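You operate a simulated robot arm through the tools that you are given. There is no shell and no other tool. Be economical: measure what you need, move in short steps, check, and stop when the job is done.

The job below is to be done with a simulated robot arm. You get a single attempt, and the scene is never put back.

## Task
Set the spool on the peg, turn to the highest runout and dot the probe side.
Fine: 50 m is the peak; one crayon dot on top, crayon back.

Only the result counts: the job must be done as asked and must still hold three seconds after the hand-in. Knocking over, shifting, dropping, spilling or breaking anything else fails it.

## Robot
A 7-joint arm with a two-finger parallel gripper, fixed in place. Base frame: the origin is at the foot of the arm, x ahead of it, y to its left, z up; the work surface is at about z = 800. Units: mm, degrees, N and s.
With the tool pointing down near the work surface it reaches from about 300 to 700 mm from the base axis. Its first joint turns from -66.0 to 66.0 degrees. Payload 1.57 kg.
The tool frame sits at the grasp point between the pads (the TCP): z along the fingers, y along the line on which they close. The tips reach 30 mm beyond it. Largest opening 110 mm; finger width 24, thickness 12; the body of the gripper, 48 by 112 mm, starts 78 mm behind the TCP.
Orientation is that of the tool frame in the base frame, as [roll, pitch, yaw] about the fixed x, y, z axes, in that order (R = Rz(yaw) Ry(pitch) Rx(roll)). With the fingers straight down and closing along the base's y, the tool's x points along the base's -x, its y along +y and its z along -z.

## Interface
- The arm moves only by the tool send_rows. Its argument "steps" is a list of rows, each a list of 3 entries, a list of its own where there are three numbers: the shift along the tool's x, y, z in units of 30 mm (1.0 is 30 mm), then the turn, a rotation vector about the tool's x, y, z in units of 4 degrees (1.0 is 4 degrees), then the finger opening in cm, from 0 to 11. In form: [[[dx, dy, dz], [wx, wy, wz], fingers], ...]. A call has 1 to 20 rows; each row shifts and turns the commanded pose from where the row before left it, along the tool's axes as they then stand. A call with a number of a shift or a turn outside -1 to 1 is refused whole. Each row takes 0.2 s and may step no farther than 50 mm and 8.6 degrees from the row before; otherwise, or with a gripper value out of range, the whole call is refused. A pose out of reach is approached as far as the arm can. The call stops where the force on the tool passes 40 N (or 10 N more than at its start, if that is more) or the arm is blocked; 0.2 s more then pass. Each finger travels about 108 mm/s and halts on what it meets, pressing with about 36 N; the grip force reading is that of the motor and also rises with nothing between the fingers. The clock runs only during rows and for 0.2 s after the last one: add rows that do not move to give the fingers time. It gives the time, the measured TCP pose, the force on the tool (base axes), the opening and the grip force at its end, in the units of the frame above (readings bear some noise), with the torque about the TCP (base axes, N m) and any sound that the robot's microphone picked up, and new pictures: "show" is both (left out), scene, wrist or none.
- Cameras (640 x 400 px; columns grow to the right, rows downward): "scene" is fixed at [171.8, -399.1, 1398.3]; the picture's right is [0.70, -0.72, 0.00], its down [-0.46, -0.45, -0.77] and it looks along [0.55, 0.54, -0.64] (base axes); focal length 214 px, centre (320, 200). "wrist" rides on the gripper at [70, 16, -141] in the tool frame; the picture's right is [-0.23, 0.97, 0.00], its down [-0.86, -0.20, -0.48] and it looks along [-0.47, -0.11, 0.88] (tool axes); focal length 222 px, centre (320, 200). There is no depth. A picture from a camera that has moved, and an enlarged one, comes with that camera's place and axes in the base frame and with its lens.
- enlarge(camera, box): a new picture of the part [left, top, right, bottom] of that camera's present view, enlarged. No time passes.
- finish_job(): hands the job in; it is judged then, once.

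Work in short steps. Places have to be worked out from the pictures, the camera data and where the tool is seen: move nearer, look again, correct. Check each grasp and each placing, and mend what went wrong. You have 120 turns and 200 pictures in all, those below and enlarged ones among them. Open the gripper and draw the arm clear of the work before you hand the job in, unless the task says otherwise; then end with one line.

The tools are called after "Emit:" as name(argument=value, ...) on one line, values as JSON. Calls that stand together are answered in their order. send_rows: Moves the arm, as the interface text tells. Its arguments: {"type":"object","properties":{"steps":{"type":"array"},"show":{"type":"string","enum":["both","scene","wrist","none"]}},"required":["steps"]} The other tools are called the same way: enlarge (camera, box) takes an enlarged picture of a part of a camera's view; finish_job () hands the job in.

At the start:

```text
time_s: 0.0
tool_pos: [421.2, 69.7, 1256.5]
tcp_rot: [-179.9, 0.0, -180.0]
wrist_force: [-0.2, 0.0, -0.2]
ft_torque: [-0.03, -0.01, -0.04]
finger_gap: 110.0
finger_force: 0.0
```

scene: 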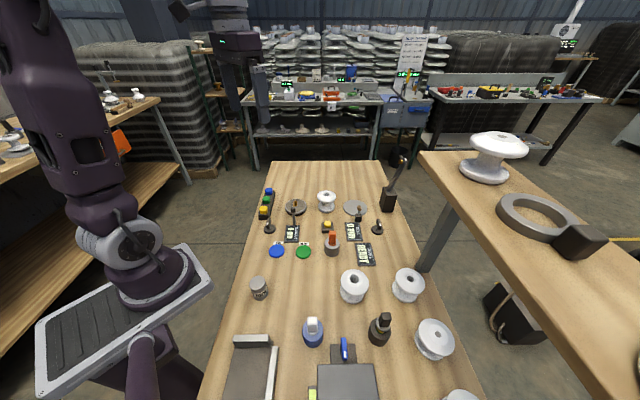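
wrist: 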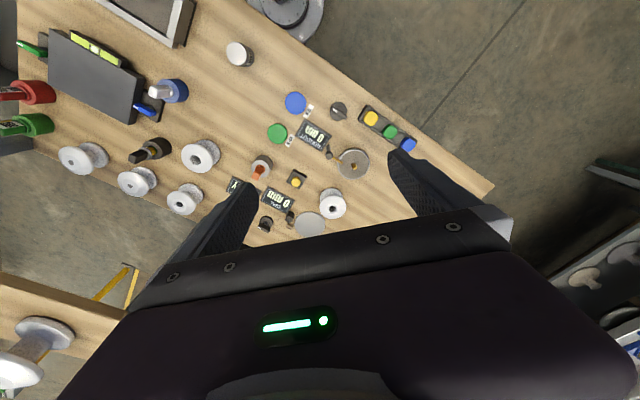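

The bench is crowded with several spools, two round plates and displays. I'll enlarge both views before moving.

Emit:
enlarge(camera="scene", box=[240, 160, 440, 285])

Emit:
enlarge(camera="scene", box=[200, 260, 480, 400])

Emit:
enlarge(camera="wrist", box=[220, 70, 440, 240])

```text
3.20 times, centred on (340, 222) of scene
camera zoom: at [171.8, -399.1, 1398.3], right [0.7, -0.72, 0.0], down [-0.46, -0.45, -0.77], along [0.55, 0.54, -0.64], focal length 686 px, centre (256, 128)
```

zoom: 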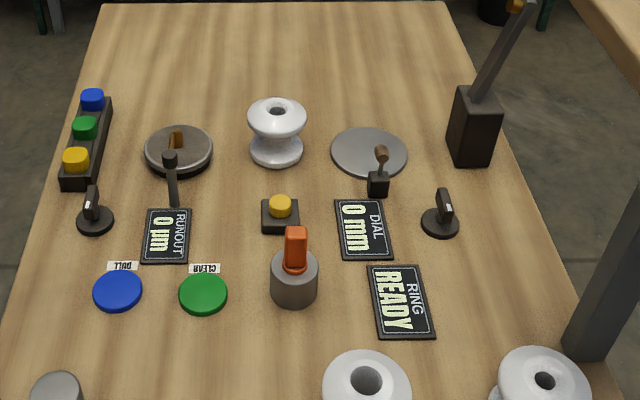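

```text
2.29 times, centred on (340, 330) of scene
camera zoom: at [171.8, -399.1, 1398.3], right [0.7, -0.72, 0.0], down [-0.46, -0.45, -0.77], along [0.55, 0.54, -0.64], focal length 490 px, centre (274, -97)
```

zoom: 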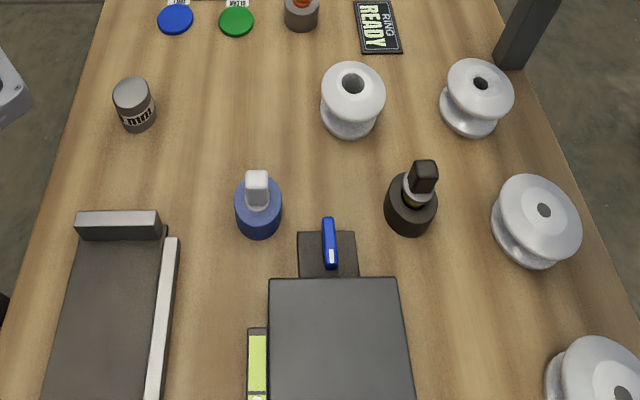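

```text
2.35 times, centred on (330, 155) of wrist
camera zoom: at [350.6, 83.7, 1398.7], right [0.23, 0.97, 0.0], down [0.86, -0.2, 0.48], along [0.47, -0.11, -0.88], focal length 523 px, centre (296, 306)
```

zoom: 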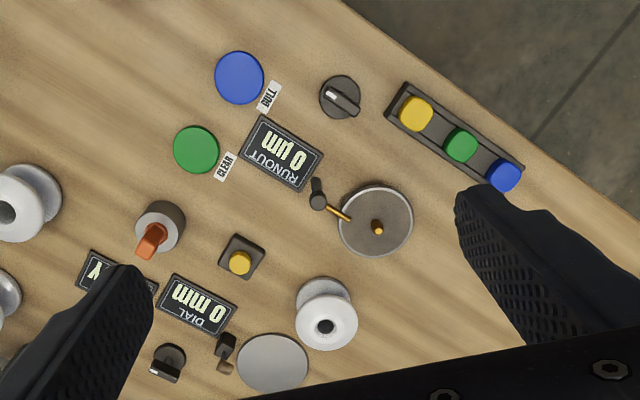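

I'll look more closely at the notice in the background and at the right-hand row of spools before choosing one.

Emit:
enlarge(camera="scene", box=[385, 30, 445, 90])

Emit:
enlarge(camera="wrist", box=[0, 0, 260, 220])

Emit:
enlarge(camera="scene", box=[255, 180, 355, 260])

```text
6.67 times, centred on (415, 60) of scene
camera zoom: at [171.8, -399.1, 1398.3], right [0.7, -0.72, 0.0], down [-0.46, -0.45, -0.77], along [0.55, 0.54, -0.64], focal length 1430 px, centre (-313, 1133)
```

zoom: 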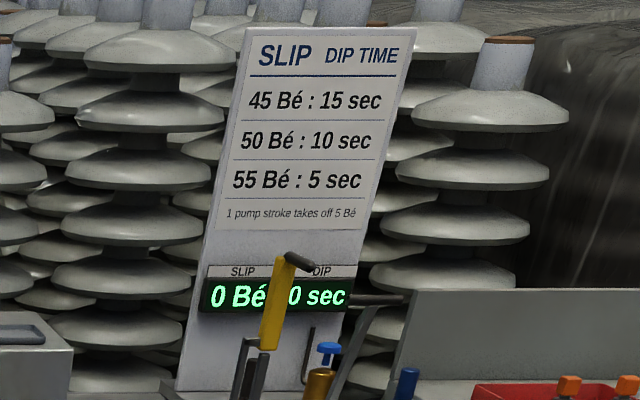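

```text
1.82 times, centred on (130, 110) of wrist
camera zoom: at [350.6, 83.7, 1398.7], right [0.23, 0.97, 0.0], down [0.86, -0.2, 0.48], along [0.47, -0.11, -0.88], focal length 404 px, centre (666, 364)
```

zoom: 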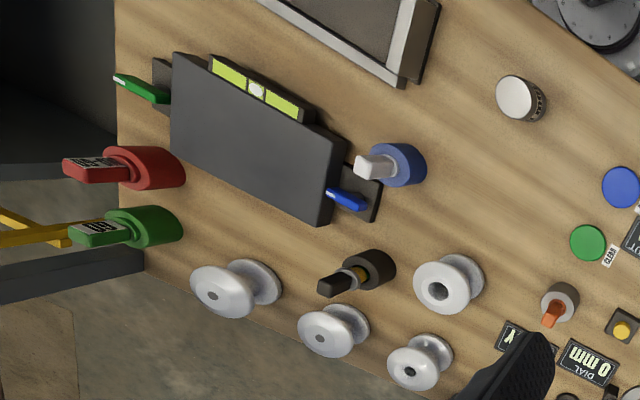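

```text
5.00 times, centred on (305, 220) of scene
camera zoom: at [171.8, -399.1, 1398.3], right [0.7, -0.72, 0.0], down [-0.46, -0.45, -0.77], along [0.55, 0.54, -0.64], focal length 1072 px, centre (395, 100)
```

zoom: 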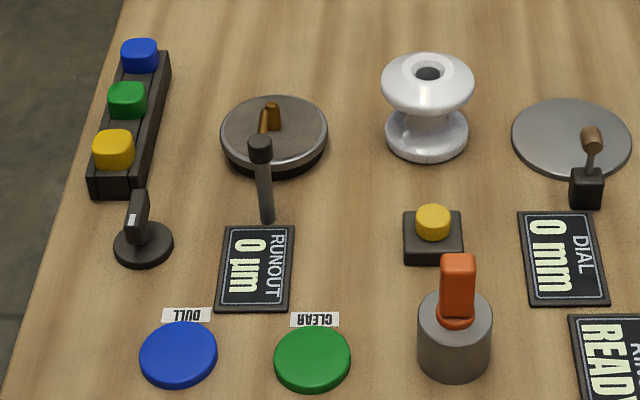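

I'll lower over the peg turntable to look at its markings, the knob and the spool. All commands are free-space moves well above the objects.

Emit:
send_rows(steps=[[[-0.33, 0.25, 0.86], [0, 0, 0], 11], [[-0.33, 0.25, 0.86], [0, 0, 0], 11], [[-0.33, 0.25, 0.86], [0, 0, 0], 11], [[-0.33, 0.25, 0.86], [0, 0, 0], 11], [[-0.33, 0.25, 0.86], [0, 0, 0], 11], [[-0.33, 0.25, 0.86], [0, 0, 0], 11], [[-0.33, 0.25, 0.86], [0, 0, 0], 11], [[-0.33, 0.25, 0.86], [0, 0, 0], 11], [[0, 0, 0], [0, 0, 0], 11]])

```text
time_s: 2.0
tool_pos: [500.4, 128.9, 1050.6]
tcp_rot: [180.0, 0.0, -180.0]
wrist_force: [0.1, -0.5, -0.5]
ft_torque: [0.01, 0.01, -0.03]
finger_gap: 110.3
finger_force: 0.1
camera wrist: at [430.0, 144.6, 1192.0], right [0.23, 0.97, 0.0], down [0.86, -0.2, 0.48], along [0.47, -0.11, -0.88], focal length 222 px, centre (320, 200)
```

scene: 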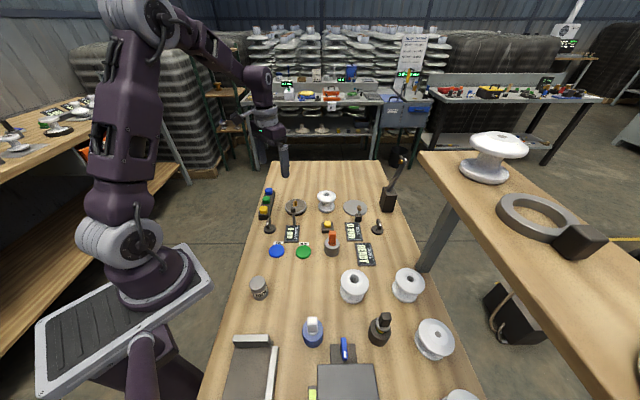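
wrist: 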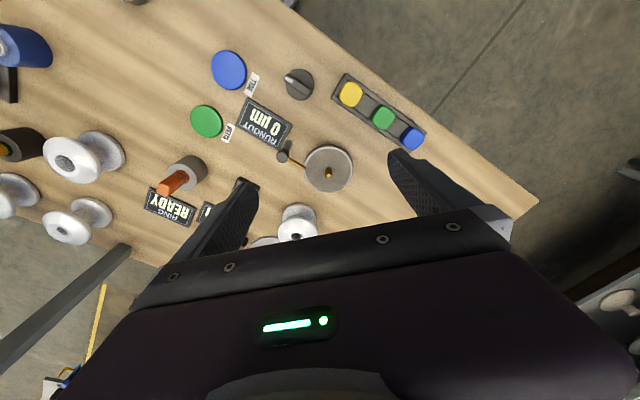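

Emit:
enlarge(camera="wrist", box=[200, 50, 440, 200])

Emit:
enlarge(camera="wrist", box=[270, 130, 370, 200])

Emit:
enlarge(camera="wrist", box=[0, 110, 240, 260])

```text
2.67 times, centred on (320, 125) of wrist
camera zoom: at [430.0, 144.6, 1192.0], right [0.23, 0.97, 0.0], down [0.86, -0.2, 0.48], along [0.47, -0.11, -0.88], focal length 592 px, centre (320, 400)
```

zoom: 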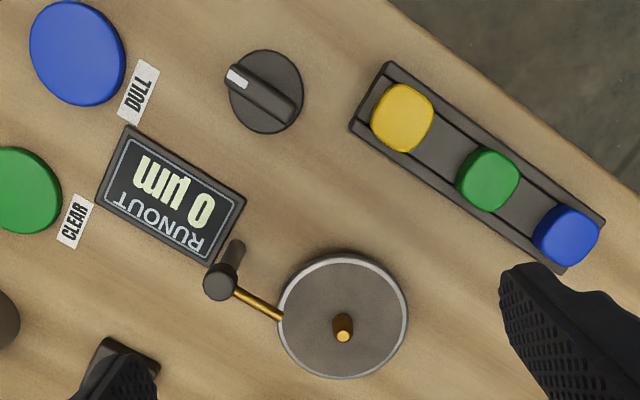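

```text
5.71 times, centred on (320, 165) of wrist
camera zoom: at [430.0, 144.6, 1192.0], right [0.23, 0.97, 0.0], down [0.86, -0.2, 0.48], along [0.47, -0.11, -0.88], focal length 1269 px, centre (320, 400)
```

zoom: 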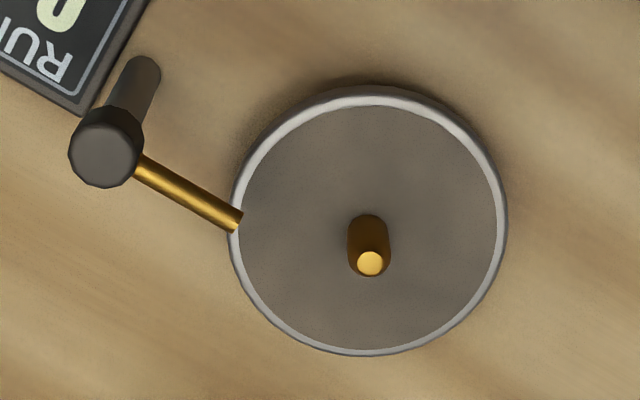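

```text
2.67 times, centred on (120, 185) of wrist
camera zoom: at [430.0, 144.6, 1192.0], right [0.23, 0.97, 0.0], down [0.86, -0.2, 0.48], along [0.47, -0.11, -0.88], focal length 592 px, centre (853, 240)
```

zoom: 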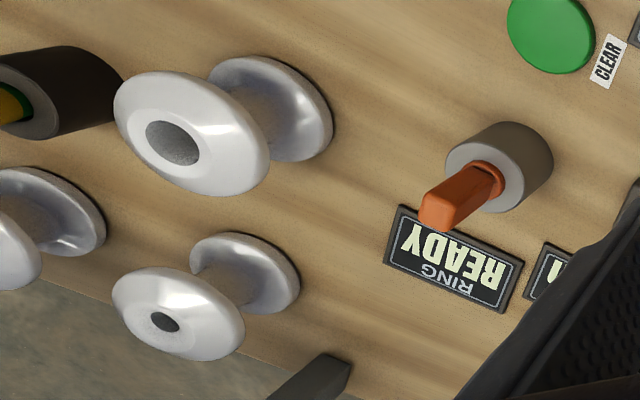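

The peg turntable is near (571,127), and its probe lies toward (-0.7,-0.7) from the peg. I'll yaw the gripper 45° so the fingers close across the probe direction, then move over the candidate spool near (672,52).

Emit:
send_rows(steps=[[[0, 0, 0], [0, 0, -0.9375], 11], [[0, 0, 0], [0, 0, -0.9375], 11], [[0, 0, 0], [0, 0, -0.9375], 11], [[0, 0, 0], [0, 0, -0.9375], 11], [[0, 0, 0], [0, 0, -0.9375], 11], [[0, 0, 0], [0, 0, -0.9375], 11], [[0, 0, 0], [0, 0, -0.9375], 11], [[0, 0, 0], [0, 0, -0.9375], 11], [[0, 0, 0], [0, 0, -0.9375], 11], [[0, 0, 0], [0, 0, -0.9375], 11], [[0, 0, 0], [0, 0, -0.9375], 11], [[0, 0, 0], [0, 0, -0.9375], 11], [[-0.29, -0.788, 0.238], [0, 0, 0], 11], [[-0.29, -0.788, 0.238], [0, 0, 0], 11], [[-0.29, -0.788, 0.238], [0, 0, 0], 11], [[-0.29, -0.788, 0.238], [0, 0, 0], 11], [[-0.29, -0.788, 0.238], [0, 0, 0], 11], [[-0.29, -0.788, 0.238], [0, 0, 0], 11], [[-0.29, -0.788, 0.238], [0, 0, 0], 11]])

```text
time_s: 6.0
tool_pos: [659.2, 54.1, 1001.4]
tcp_rot: [-179.9, 0.0, -134.9]
wrist_force: [-0.2, 1.1, 0.6]
ft_torque: [-0.01, -0.01, -0.03]
finger_gap: 110.2
finger_force: 0.0
camera wrist: at [598.7, 14.4, 1142.4], right [-0.53, 0.85, 0.0], down [0.75, 0.46, 0.48], along [0.41, 0.25, -0.88], focal length 222 px, centre (320, 200)
```

scene: 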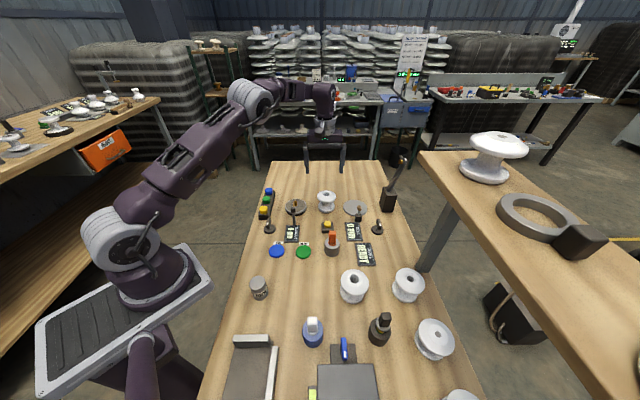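
wrist: 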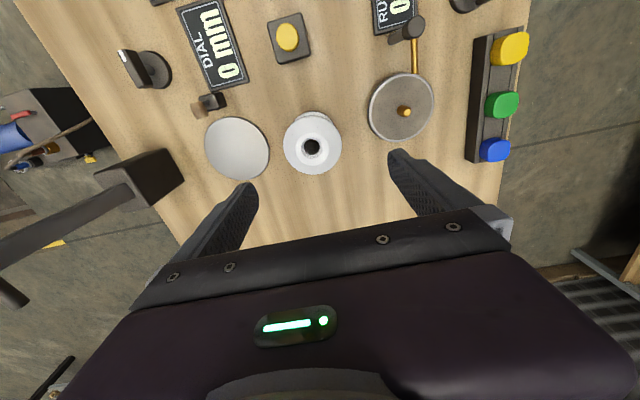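

Emit:
enlarge(camera="wrist", box=[180, 50, 450, 200])

Emit:
enlarge(camera="wrist", box=[265, 95, 365, 185])

```text
2.37 times, centred on (315, 125) of wrist
camera zoom: at [598.7, 14.4, 1142.4], right [-0.53, 0.85, 0.0], down [0.75, 0.46, 0.48], along [0.41, 0.25, -0.88], focal length 526 px, centre (332, 378)
```

zoom: 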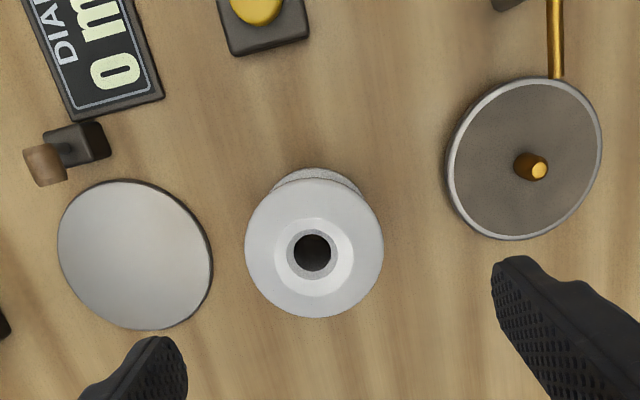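

```text
4.44 times, centred on (315, 140) of wrist
camera zoom: at [598.7, 14.4, 1142.4], right [-0.53, 0.85, 0.0], down [0.75, 0.46, 0.48], along [0.41, 0.25, -0.88], focal length 987 px, centre (342, 467)
```

zoom: 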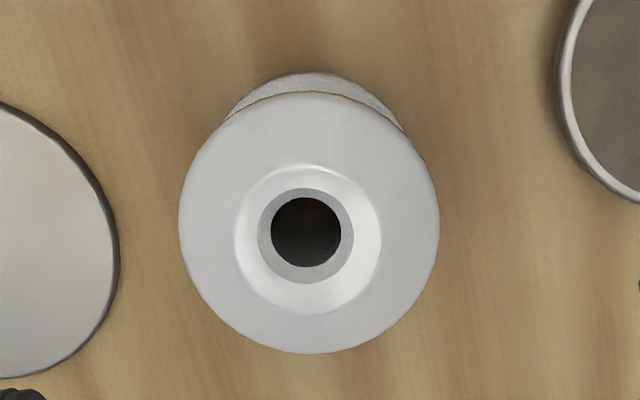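

Spool's bore centre is near (669,46), with a rim of about 75 mm. I'll shift 12.7 mm along tool y, narrow the fingers to 100 mm, descend to z≈920 and look again.

Emit:
send_rows(steps=[[[-0.04, -0.42, 0.5], [0, 0, 0], 10], [[0, 0, 0.8], [0, 0, 0], 10], [[0, 0, 0.8], [0, 0, 0], 10], [[0, 0, 0.6], [0, 0, 0], 10], [[0, 0, 0], [0, 0, 0], 10]])

```text
time_s: 7.2
tool_pos: [669.8, 45.6, 921.0]
tcp_rot: [-179.9, -0.1, -135.0]
wrist_force: [-0.7, -0.3, 0.0]
ft_torque: [-0.02, -0.01, 0.0]
finger_gap: 100.0
finger_force: 0.0
camera wrist: at [608.4, 7.2, 1062.1], right [-0.53, 0.85, 0.0], down [0.75, 0.46, 0.48], along [0.41, 0.25, -0.88], focal length 222 px, centre (320, 200)
```

scene: 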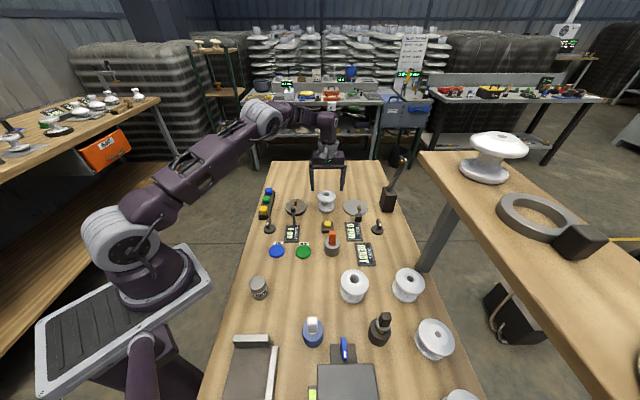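
wrist: 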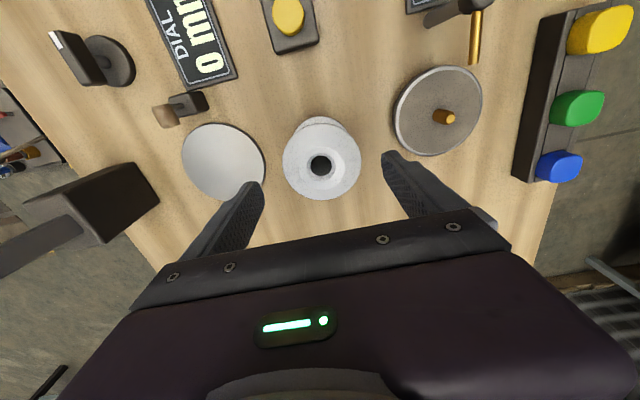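

The bore projects exactly beneath the TCP, so alignment is good. Descending to z≈853 around the upper flange.

Emit:
send_rows(steps=[[[0, 0, 0.75], [0, 0, 0], 10], [[0, 0, 0.75], [0, 0, 0], 10], [[0, 0, 0.75], [0, 0, 0], 10], [[0, 0, 0], [0, 0, 0], 10]])

Emit:
enlarge(camera="scene", box=[280, 150, 380, 230])

```text
time_s: 8.2
tool_pos: [671.3, 45.2, 853.8]
tcp_rot: [180.0, -0.1, -135.0]
wrist_force: [0.1, 1.0, -1.1]
ft_torque: [-0.04, 0.02, -0.02]
finger_gap: 100.0
finger_force: 0.1
camera wrist: at [608.6, 7.3, 995.2], right [-0.53, 0.85, 0.0], down [0.75, 0.46, 0.48], along [0.41, 0.25, -0.88], focal length 222 px, centre (320, 200)
```

scene: 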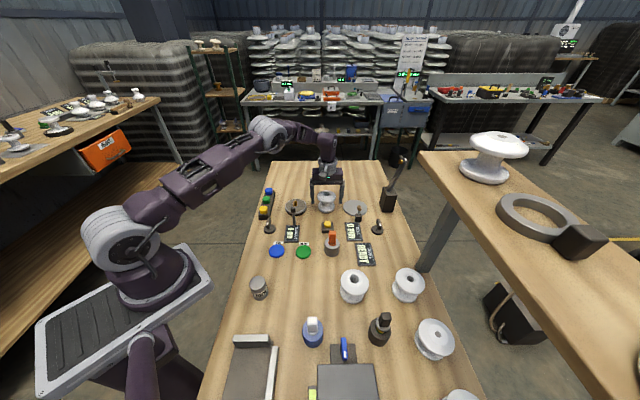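
wrist: 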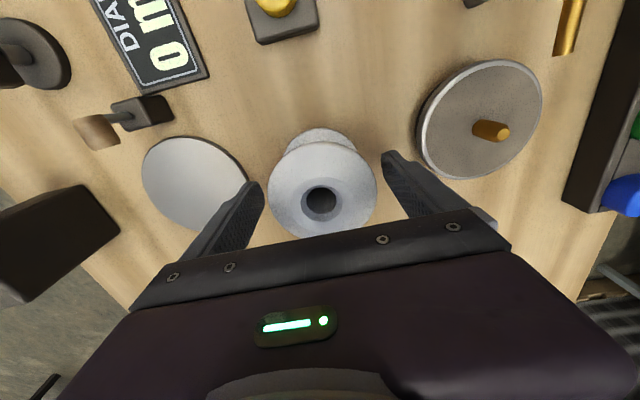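

```text
5.00 times, centred on (330, 190) of scene
camera zoom: at [171.8, -399.1, 1398.3], right [0.7, -0.72, 0.0], down [-0.46, -0.45, -0.77], along [0.55, 0.54, -0.64], focal length 1072 px, centre (270, 250)
```

zoom: 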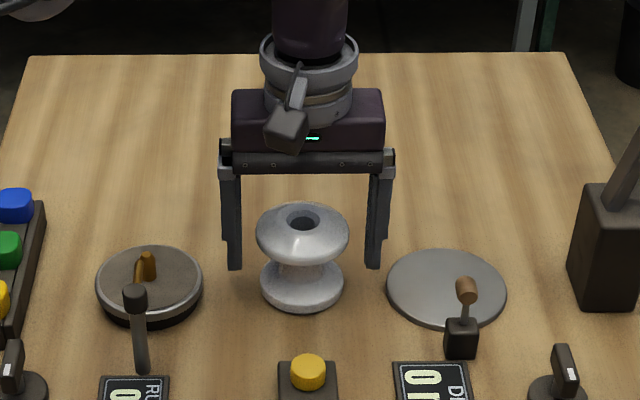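

The fingers straddle the upper flange, centred on it. Closing and then checking the grip.

Emit:
send_rows(steps=[[[0, 0, 0], [0, 0, 0], 8], [[0, 0, 0], [0, 0, 0], 6.5], [[0, 0, 0], [0, 0, 0], 6.5], [[0, 0, 0], [0, 0, 0], 6.5]], show="none")

```text
time_s: 9.2
tool_pos: [669.4, 45.3, 853.3]
tcp_rot: [-180.0, 0.0, -135.0]
wrist_force: [0.6, 1.5, -0.1]
ft_torque: [0.03, -0.06, -0.01]
finger_gap: 70.1
finger_force: 35.7
```

Gripped at 70 mm. I'll lift 65 mm and carry it along tool y to above the peg.

Emit:
send_rows(steps=[[[0, 0, -0.5], [0, 0, 0], 6.5], [[0, 0, -0.85], [0, 0, 0], 6.5], [[0, 0, -0.85], [0, 0, 0], 6.5], [[0.074, 0.7, 0], [0, 0, 0], 6.5], [[0.074, 0.7, 0], [0, 0, 0], 6.5], [[0.074, 0.7, 0], [0, 0, 0], 6.5], [[0.074, 0.7, 0], [0, 0, 0], 6.5], [[0.037, 0.7, 0], [0, 0, 0], 6.5], [[0.037, 0.7, 0], [0, 0, 0], 6.5], [[0, 0, 0], [0, 0, 0], 6.5]])

Emit:
enlarge(camera="scene", box=[255, 150, 355, 230])

Emit:
enlarge(camera="wrist", box=[220, 100, 420, 250])

```text
time_s: 11.4
tool_pos: [572.0, 128.4, 917.9]
tcp_rot: [-179.9, 0.0, -135.0]
wrist_force: [0.1, 0.2, 0.3]
ft_torque: [0.01, 0.0, -0.03]
finger_gap: 64.6
finger_force: 0.1
camera wrist: at [510.5, 88.4, 1060.2], right [-0.53, 0.85, 0.0], down [0.75, 0.46, 0.48], along [0.41, 0.25, -0.88], focal length 222 px, centre (320, 200)
```

scene: 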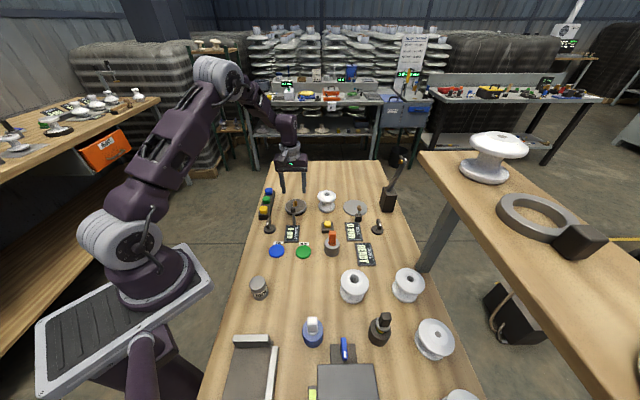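
wrist: 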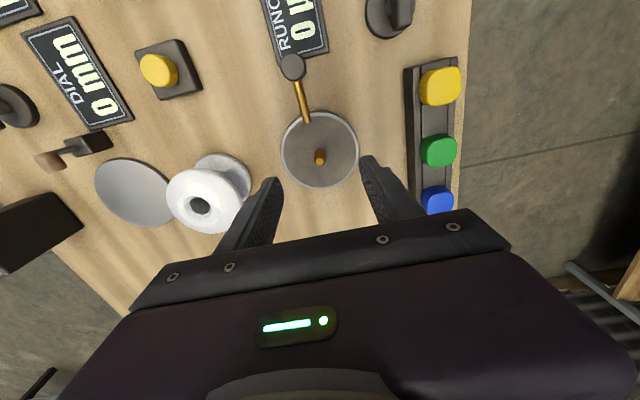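

```text
5.00 times, centred on (305, 190) of scene
camera zoom: at [171.8, -399.1, 1398.3], right [0.7, -0.72, 0.0], down [-0.46, -0.45, -0.77], along [0.55, 0.54, -0.64], focal length 1072 px, centre (395, 250)
```

zoom: 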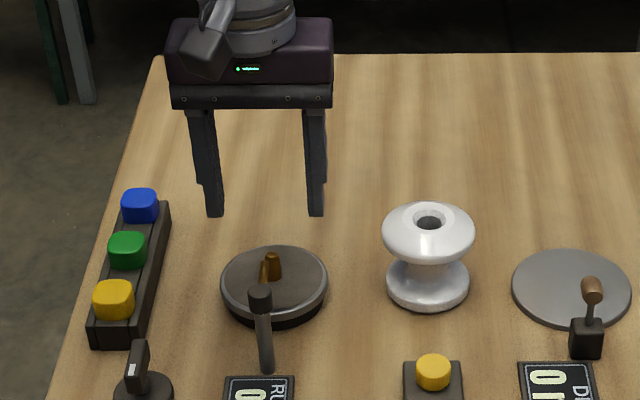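

```text
2.67 times, centred on (320, 175) of wrist
camera zoom: at [510.5, 88.4, 1060.2], right [-0.53, 0.85, 0.0], down [0.75, 0.46, 0.48], along [0.41, 0.25, -0.88], focal length 592 px, centre (320, 267)
```

zoom: 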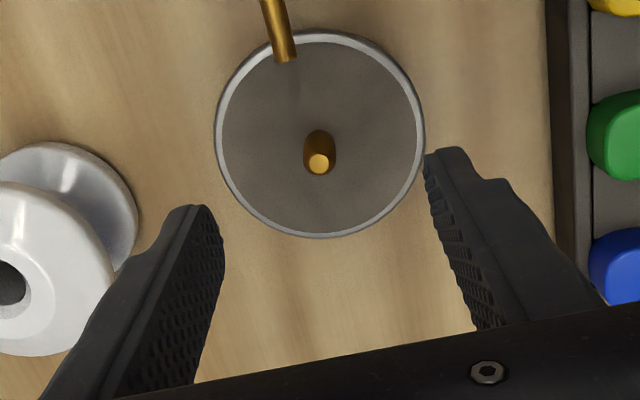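

The spool slipped out at lift and stayed in place upright; the peg is confirmed directly below the TCP here. I'll go back with the gripper opened to 90, at corrected centre (667,44.5), and grasp lower on the flange.

Emit:
send_rows(steps=[[[-0.045, -0.704, 0], [0, 0, 0], 9], [[-0.045, -0.704, 0], [0, 0, 0], 9], [[-0.045, -0.704, 0], [0, 0, 0], 9], [[-0.045, -0.704, 0], [0, 0, 0], 9], [[-0.045, -0.704, 0], [0, 0, 0], 9], [[-0.045, -0.704, 0], [0, 0, 0], 9], [[0, 0, 0], [0, 0, 0], 9], [[0, 0, 0.8], [0, 0, 0], 9], [[0, 0, 0.8], [0, 0, 0], 9], [[0, 0, 0.8], [0, 0, 0], 9], [[0, 0, 0], [0, 0, 0], 9]])

Emit:
enlarge(camera="scene", box=[295, 165, 355, 215])

```text
time_s: 13.8
tool_pos: [667.8, 43.2, 847.0]
tcp_rot: [-180.0, 0.1, -135.0]
wrist_force: [-0.1, 0.6, -0.6]
ft_torque: [0.02, 0.01, 0.03]
finger_gap: 89.9
finger_force: 0.1
camera wrist: at [606.0, 4.4, 987.8], right [-0.53, 0.85, 0.0], down [0.75, 0.46, 0.48], along [0.41, 0.25, -0.88], focal length 222 px, centre (320, 200)
```

scene: 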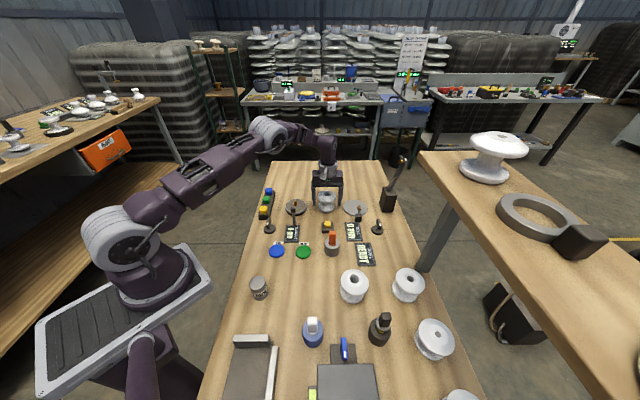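
wrist: 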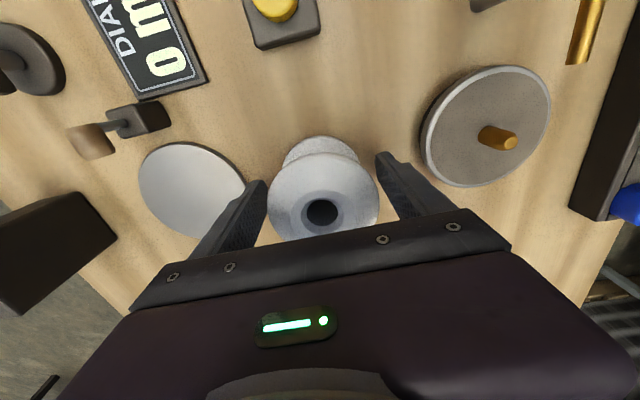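

```text
8.00 times, centred on (325, 190) of scene
camera zoom: at [171.8, -399.1, 1398.3], right [0.7, -0.72, 0.0], down [-0.46, -0.45, -0.77], along [0.55, 0.54, -0.64], focal length 1716 px, centre (280, 280)
```

zoom: 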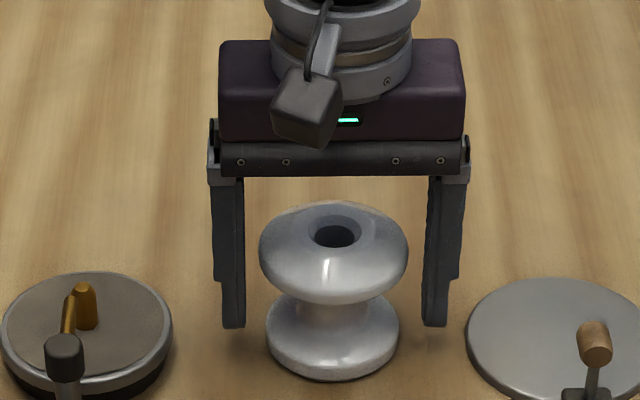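

Fingers centred around the flange. I'll lower 5 mm, close fully, settle, lift only about 15 mm slowly and check the gap.

Emit:
send_rows(steps=[[[0, 0, 0.17], [0, 0, 0], 9], [[0, 0, 0], [0, 0, 0], 7.5], [[0, 0, 0], [0, 0, 0], 4], [[0, 0, 0], [0, 0, 0], 4], [[0, 0, 0], [0, 0, 0], 4]])

Emit:
enlarge(camera="scene", box=[295, 165, 355, 215])

Emit:
send_rows(steps=[[[0, 0, -0.1], [0, 0, 0], 4], [[0, 0, -0.1], [0, 0, 0], 4], [[0, 0, -0.1], [0, 0, 0], 4], [[0, 0, -0.1], [0, 0, 0], 4], [[0, 0, -0.1], [0, 0, 0], 4]])

Emit:
enlarge(camera="scene", box=[295, 165, 355, 215])

```text
time_s: 15.0
tool_pos: [667.2, 41.9, 841.6]
tcp_rot: [-179.8, 0.0, -135.0]
wrist_force: [-0.1, 0.3, 5.4]
ft_torque: [-0.15, -0.33, 0.0]
finger_gap: 68.8
finger_force: 36.6
camera wrist: at [605.8, 4.4, 983.1], right [-0.53, 0.85, 0.0], down [0.74, 0.46, 0.48], along [0.41, 0.25, -0.88], focal length 222 px, centre (320, 200)
```

scene: 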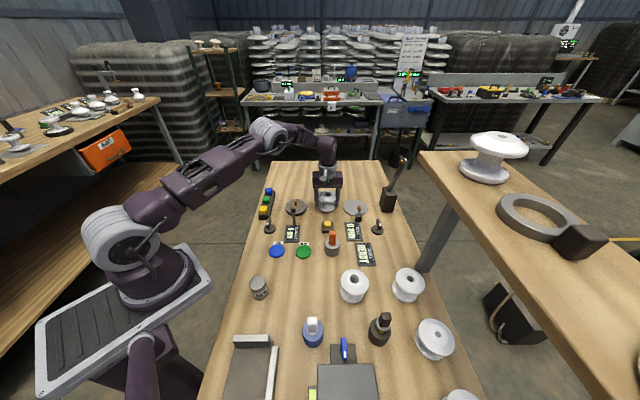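
wrist: 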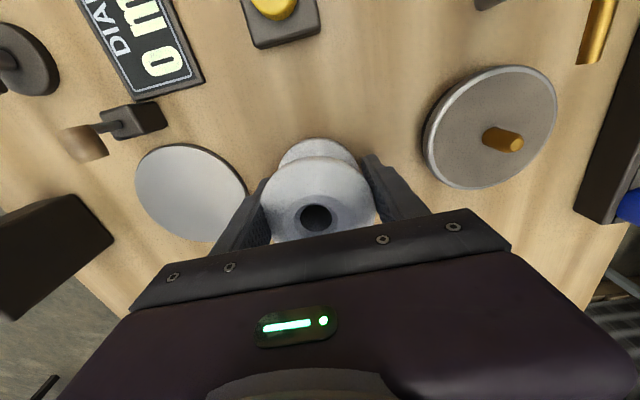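

```text
8.00 times, centred on (325, 190) of scene
camera zoom: at [171.7, -399.1, 1398.3], right [0.7, -0.72, 0.0], down [-0.46, -0.45, -0.77], along [0.55, 0.54, -0.64], focal length 1716 px, centre (280, 280)
```

zoom: 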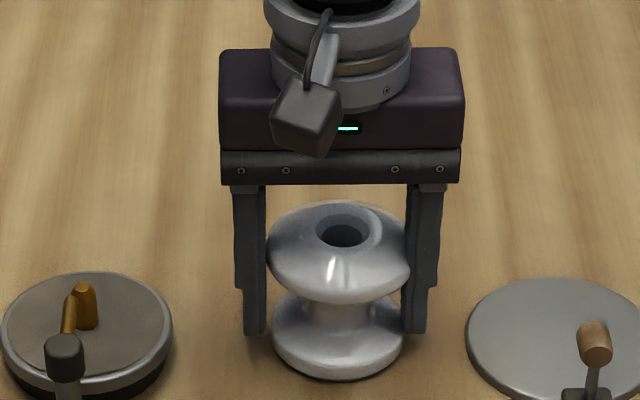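

```text
time_s: 16.2
tool_pos: [667.7, 42.8, 856.8]
tcp_rot: [180.0, -0.1, -135.0]
wrist_force: [-0.4, -0.2, -4.2]
ft_torque: [-0.02, 0.03, 0.0]
finger_gap: 69.0
finger_force: 36.5
camera wrist: at [606.5, 4.8, 998.2], right [-0.53, 0.85, 0.0], down [0.75, 0.46, 0.48], along [0.41, 0.25, -0.88], focal length 222 px, centre (320, 200)
```

scene: 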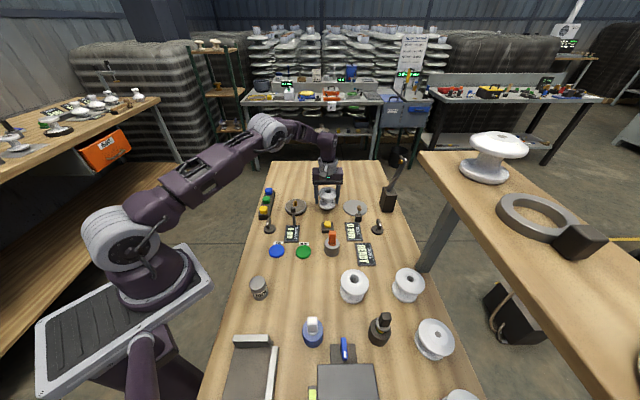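
wrist: 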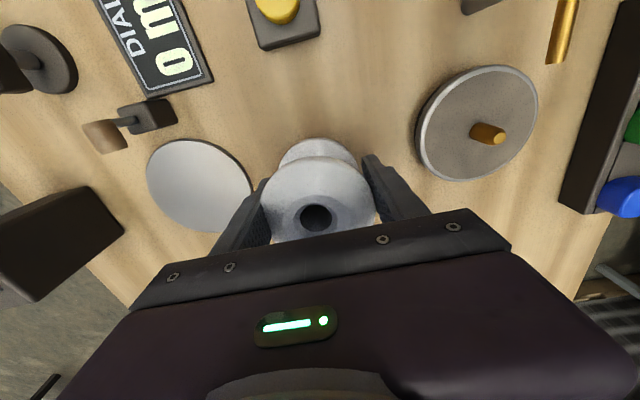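

```text
8.00 times, centred on (325, 190) of scene
camera zoom: at [171.8, -399.1, 1398.3], right [0.7, -0.72, 0.0], down [-0.46, -0.45, -0.77], along [0.55, 0.54, -0.64], focal length 1716 px, centre (280, 280)
```

zoom: 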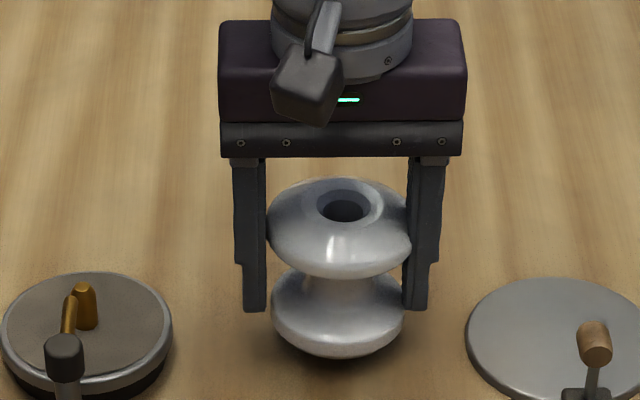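

The spool is held this time (gap 69, about 4 N weight). I'll check the bore offset from the TCP before carrying.

Emit:
enlarge(camera="wrist", box=[255, 130, 385, 240])

Emit:
send_rows(steps=[[[0, 0, -0.3], [0, 0, 0], 4], [[0, 0, -0.4], [0, 0, 0], 4], [[0, 0, -0.4], [0, 0, 0], 4], [[0, 0, -0.4], [0, 0, 0], 4], [[0, 0, -0.4], [0, 0, 0], 4], [[0, 0, -0.2], [0, 0, 0], 4]], show="none")

```text
3.64 times, centred on (320, 185) of wrist
camera zoom: at [606.5, 4.8, 998.2], right [-0.53, 0.85, 0.0], down [0.75, 0.46, 0.48], along [0.41, 0.25, -0.88], focal length 808 px, centre (320, 254)
```

zoom: 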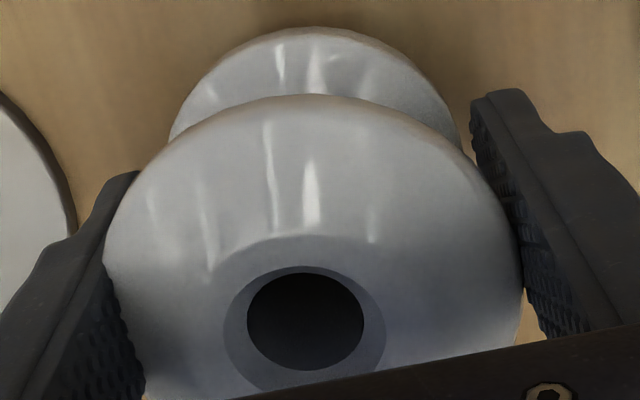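

```text
time_s: 17.6
tool_pos: [667.1, 45.2, 920.4]
tcp_rot: [180.0, -0.1, -134.9]
wrist_force: [-0.5, 0.9, -3.6]
ft_torque: [-0.01, 0.05, 0.01]
finger_gap: 68.8
finger_force: 35.7
```

Carrying the spool smoothly to above the peg, with a 1–2 mm correction for its offset in the grip.

Emit:
send_rows(steps=[[[0.024, 0.3, 0], [0, 0, 0], 4], [[0.048, 0.6, 0], [0, 0, 0], 4], [[0.048, 0.6, 0], [0, 0, 0], 4], [[0.048, 0.6, 0], [0, 0, 0], 4], [[0.048, 0.6, 0], [0, 0, 0], 4], [[0.048, 0.6, 0], [0, 0, 0], 4], [[0.048, 0.6, 0], [0, 0, 0], 4], [[0.024, 0.366, 0], [0, 0, 0], 4], [[0, 0, 0], [0, 0, 0], 4]])

Emit:
enlarge(camera="scene", box=[265, 165, 325, 215])

Emit:
enlarge(camera="wrist", box=[240, 80, 400, 240])

```text
time_s: 19.6
tool_pos: [571.1, 129.1, 919.5]
tcp_rot: [-180.0, 0.0, -135.0]
wrist_force: [0.2, 0.3, -3.3]
ft_torque: [0.02, 0.02, 0.02]
finger_gap: 68.9
finger_force: 35.9
camera wrist: at [509.8, 90.0, 1060.5], right [-0.53, 0.85, 0.0], down [0.75, 0.46, 0.48], along [0.41, 0.25, -0.88], focal length 222 px, centre (320, 200)
```

scene: 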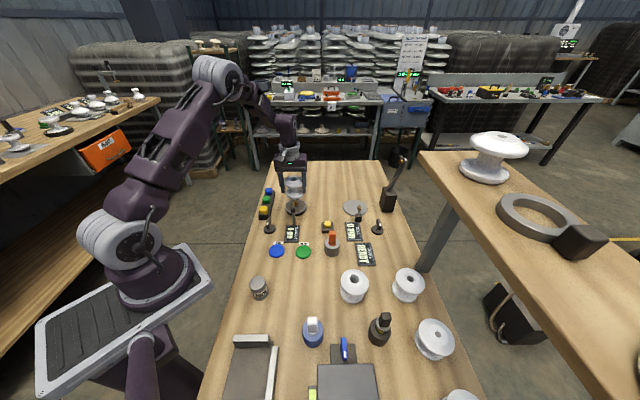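
wrist: 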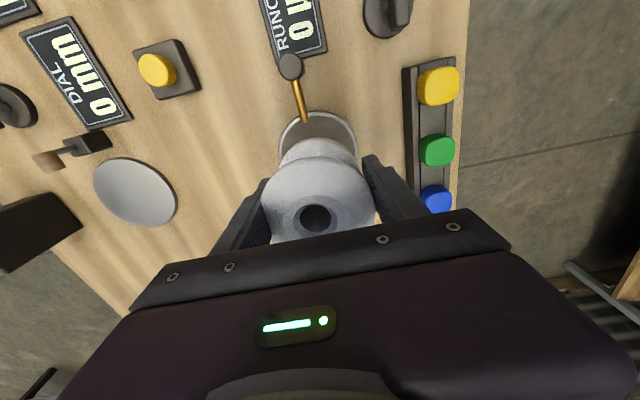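

```text
8.00 times, centred on (295, 190) of scene
camera zoom: at [171.8, -399.1, 1398.3], right [0.7, -0.72, 0.0], down [-0.46, -0.45, -0.77], along [0.55, 0.54, -0.64], focal length 1716 px, centre (520, 280)
```

zoom: 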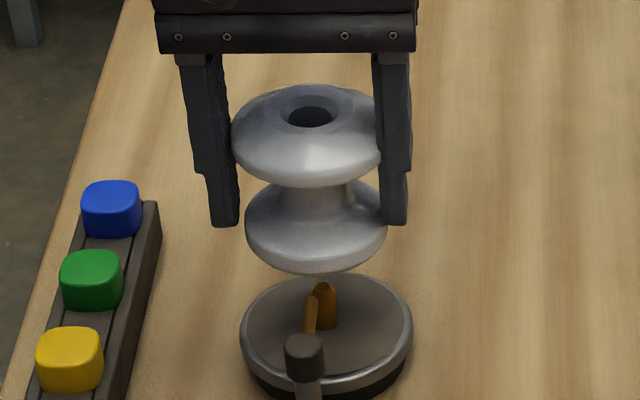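

```text
2.50 times, centred on (320, 160) of wrist
camera zoom: at [509.8, 90.0, 1060.5], right [-0.53, 0.85, 0.0], down [0.75, 0.46, 0.48], along [0.41, 0.25, -0.88], focal length 555 px, centre (320, 300)
```

zoom: 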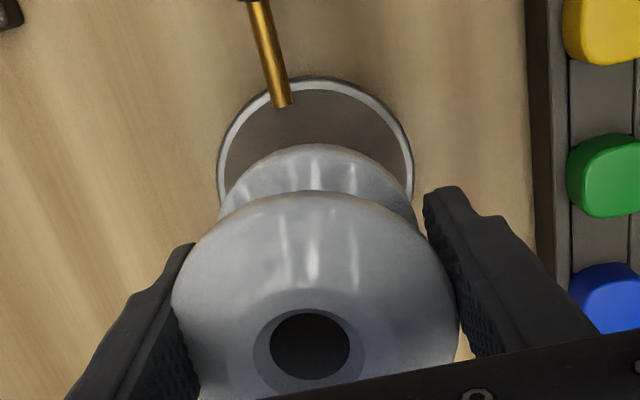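

The bore axis lines up with the peg in both views within about 1–2 mm. Lowering slowly, watching the force.

Emit:
send_rows(steps=[[[0, 0, 0.25], [0, 0, 0], 4], [[0, 0, 0.25], [0, 0, 0], 4], [[0, 0, 0.25], [0, 0, 0], 4], [[0, 0, 0.25], [0, 0, 0], 4], [[0, 0, 0.2], [0, 0, 0], 4], [[0, 0, 0.2], [0, 0, 0], 4]], show="none")

Emit:
enlarge(camera="scene", box=[265, 165, 325, 215])

Emit:
enlarge(camera="wrist", box=[240, 80, 400, 240])

```text
time_s: 21.0
tool_pos: [570.3, 127.3, 877.5]
tcp_rot: [180.0, 0.0, -135.0]
wrist_force: [-1.4, 0.0, -4.6]
ft_torque: [-0.01, 0.03, -0.01]
finger_gap: 68.7
finger_force: 35.4
```

```text
8.00 times, centred on (295, 190) of scene
camera zoom: at [171.8, -399.1, 1398.3], right [0.7, -0.72, 0.0], down [-0.46, -0.45, -0.77], along [0.55, 0.54, -0.64], focal length 1716 px, centre (520, 280)
```

zoom: 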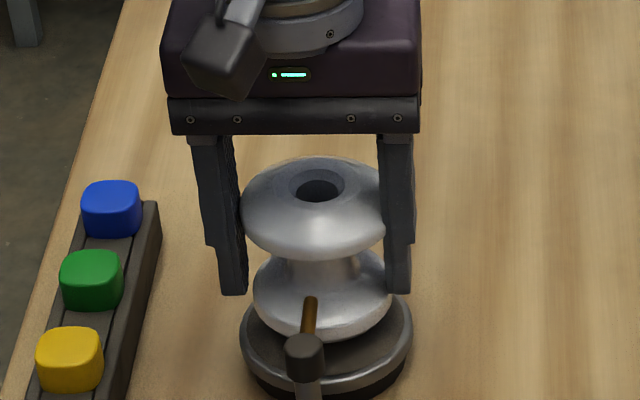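

```text
2.50 times, centred on (320, 160) of wrist
camera zoom: at [509.0, 89.0, 1018.7], right [-0.53, 0.85, 0.0], down [0.75, 0.46, 0.48], along [0.41, 0.25, -0.88], focal length 555 px, centre (320, 300)
```

zoom: 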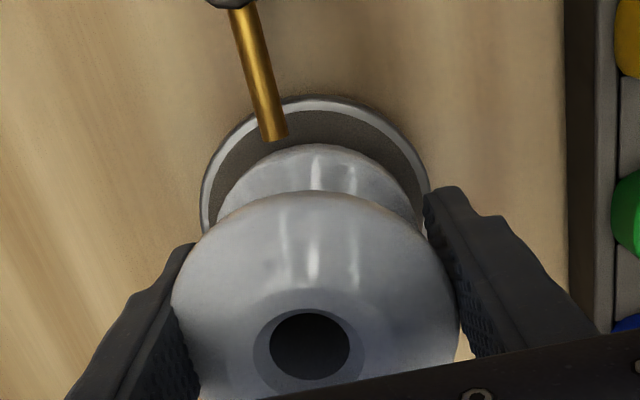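

No contact force yet and the probe is clear. Continuing down in 4 mm steps.

Emit:
send_rows(steps=[[[0, 0, 0.14], [0, 0, 0], 4], [[0, 0, 0.14], [0, 0, 0], 4], [[0, 0, 0.14], [0, 0, 0], 4], [[0, 0, 0], [0, 0, 0], 4]], show="none")

Emit:
enlarge(camera="scene", box=[265, 165, 325, 215])

```text
time_s: 22.0
tool_pos: [569.7, 126.7, 865.6]
tcp_rot: [180.0, 0.1, -134.9]
wrist_force: [-0.1, 0.3, -3.3]
ft_torque: [-0.01, -0.01, -0.02]
finger_gap: 68.8
finger_force: 35.9
```

```text
8.00 times, centred on (295, 190) of scene
camera zoom: at [171.8, -399.1, 1398.3], right [0.7, -0.72, 0.0], down [-0.46, -0.45, -0.77], along [0.55, 0.54, -0.64], focal length 1716 px, centre (520, 280)
```

zoom: 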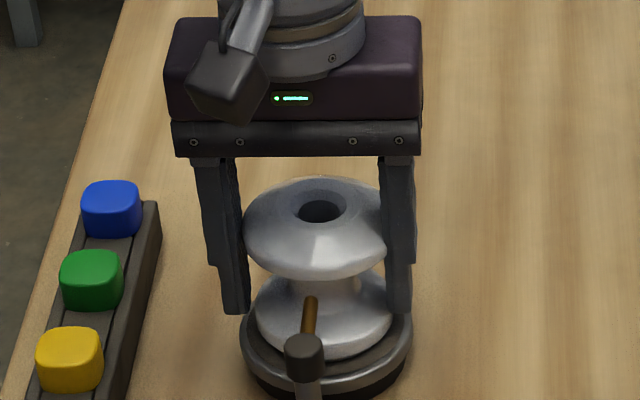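

Still carrying the full weight, so it isn't seated yet. Lowering in 2 mm steps.

Emit:
send_rows(steps=[[[0, 0, 0.08], [0, 0, 0], 4], [[0, 0, 0.08], [0, 0, 0], 4], [[0, 0, 0], [0, 0, 0], 4]], show="none")

Emit:
send_rows(steps=[[[0, 0, 0.07], [0, 0, 0], 4], [[0, 0, 0], [0, 0, 0], 4]], show="scene")

Emit:
enlarge(camera="scene", box=[265, 165, 325, 215])

```text
time_s: 22.8
tool_pos: [569.9, 128.3, 862.9]
tcp_rot: [-180.0, 0.3, -134.9]
wrist_force: [-5.7, 4.6, 34.4]
ft_torque: [-0.52, -0.97, 0.02]
finger_gap: 69.4
finger_force: 35.7
```

```text
time_s: 23.4
tool_pos: [570.5, 124.8, 857.5]
tcp_rot: [-179.9, -0.1, -135.2]
wrist_force: [8.0, -10.2, 2.5]
ft_torque: [-0.53, -0.54, -0.04]
finger_gap: 66.6
finger_force: 35.6
```

scene: 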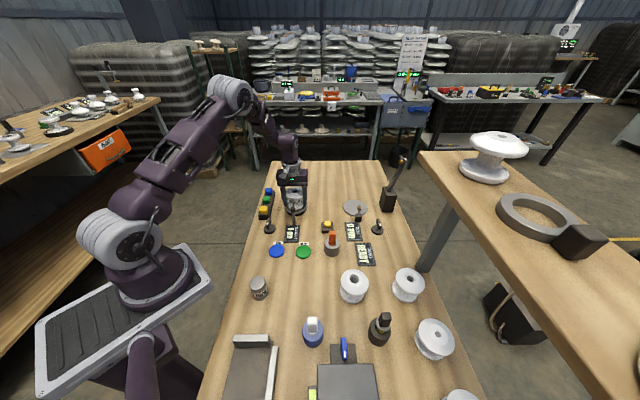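

```text
8.00 times, centred on (295, 190) of scene
camera zoom: at [171.9, -399.3, 1398.2], right [0.7, -0.72, 0.0], down [-0.46, -0.45, -0.77], along [0.55, 0.54, -0.64], focal length 1716 px, centre (520, 280)
```

zoom: 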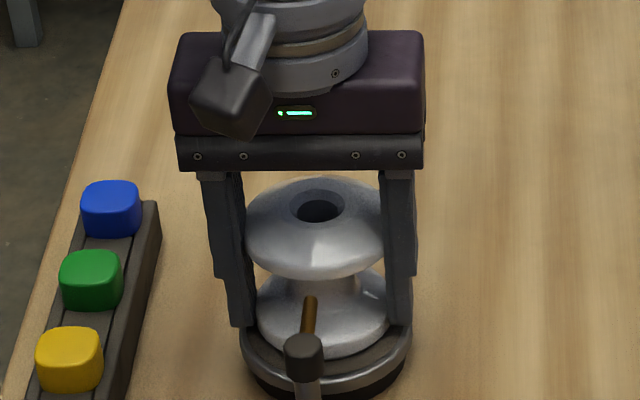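

Contact was felt at TCP z≈863 with the base on the plate level. I'll release gently, rise a little and look at seating and the display.

Emit:
send_rows(steps=[[[0, 0, 0], [0, 0, 0], 7.5], [[0, 0, 0], [0, 0, 0], 9], [[0, 0, 0], [0, 0, 0], 10], [[0, 0, -0.8], [0, 0, 0], 10], [[0, 0, -0.8], [0, 0, 0], 10], [[0, 0, -0.8], [0, 0, 0], 10], [[0, 0, 0], [0, 0, 0], 10]])

Emit:
enlarge(camera="scene", box=[265, 180, 325, 240])

Emit:
enlarge(camera="wrist", box=[220, 20, 420, 200])

```text
time_s: 25.0
tool_pos: [570.9, 128.0, 930.5]
tcp_rot: [-179.9, 0.0, -135.0]
wrist_force: [-0.1, -0.6, 0.3]
ft_torque: [0.03, 0.01, 0.03]
finger_gap: 100.1
finger_force: 0.1
camera wrist: at [509.7, 88.9, 1073.1], right [-0.53, 0.85, 0.0], down [0.75, 0.46, 0.48], along [0.41, 0.25, -0.88], focal length 222 px, centre (320, 200)
```

scene: 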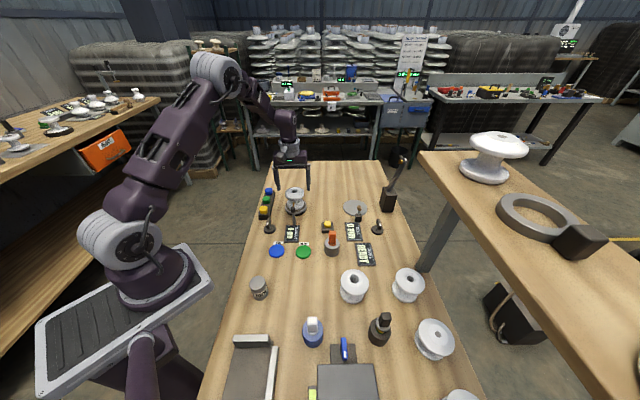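
wrist: 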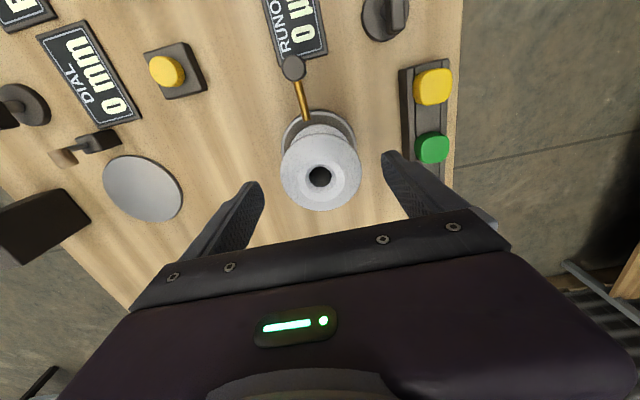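

```text
6.67 times, centred on (295, 210) of scene
camera zoom: at [171.8, -399.1, 1398.3], right [0.7, -0.72, 0.0], down [-0.46, -0.45, -0.77], along [0.55, 0.54, -0.64], focal length 1430 px, centre (487, 133)
```

zoom: 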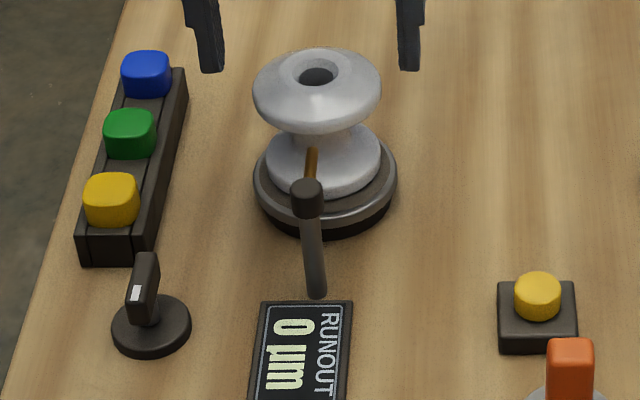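

```text
2.22 times, centred on (320, 110) of wrist
camera zoom: at [509.7, 88.9, 1073.1], right [-0.53, 0.85, 0.0], down [0.75, 0.46, 0.48], along [0.41, 0.25, -0.88], focal length 494 px, centre (320, 400)
```

zoom: 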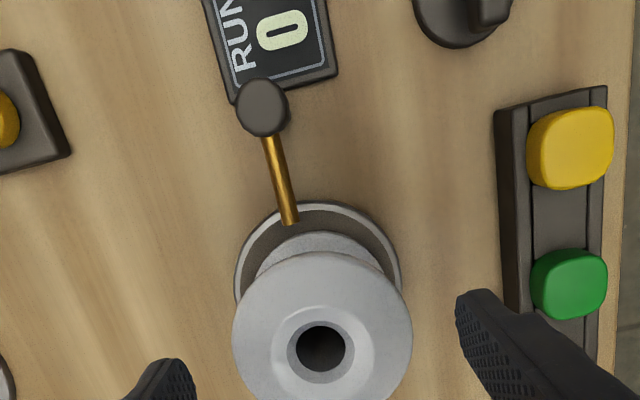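

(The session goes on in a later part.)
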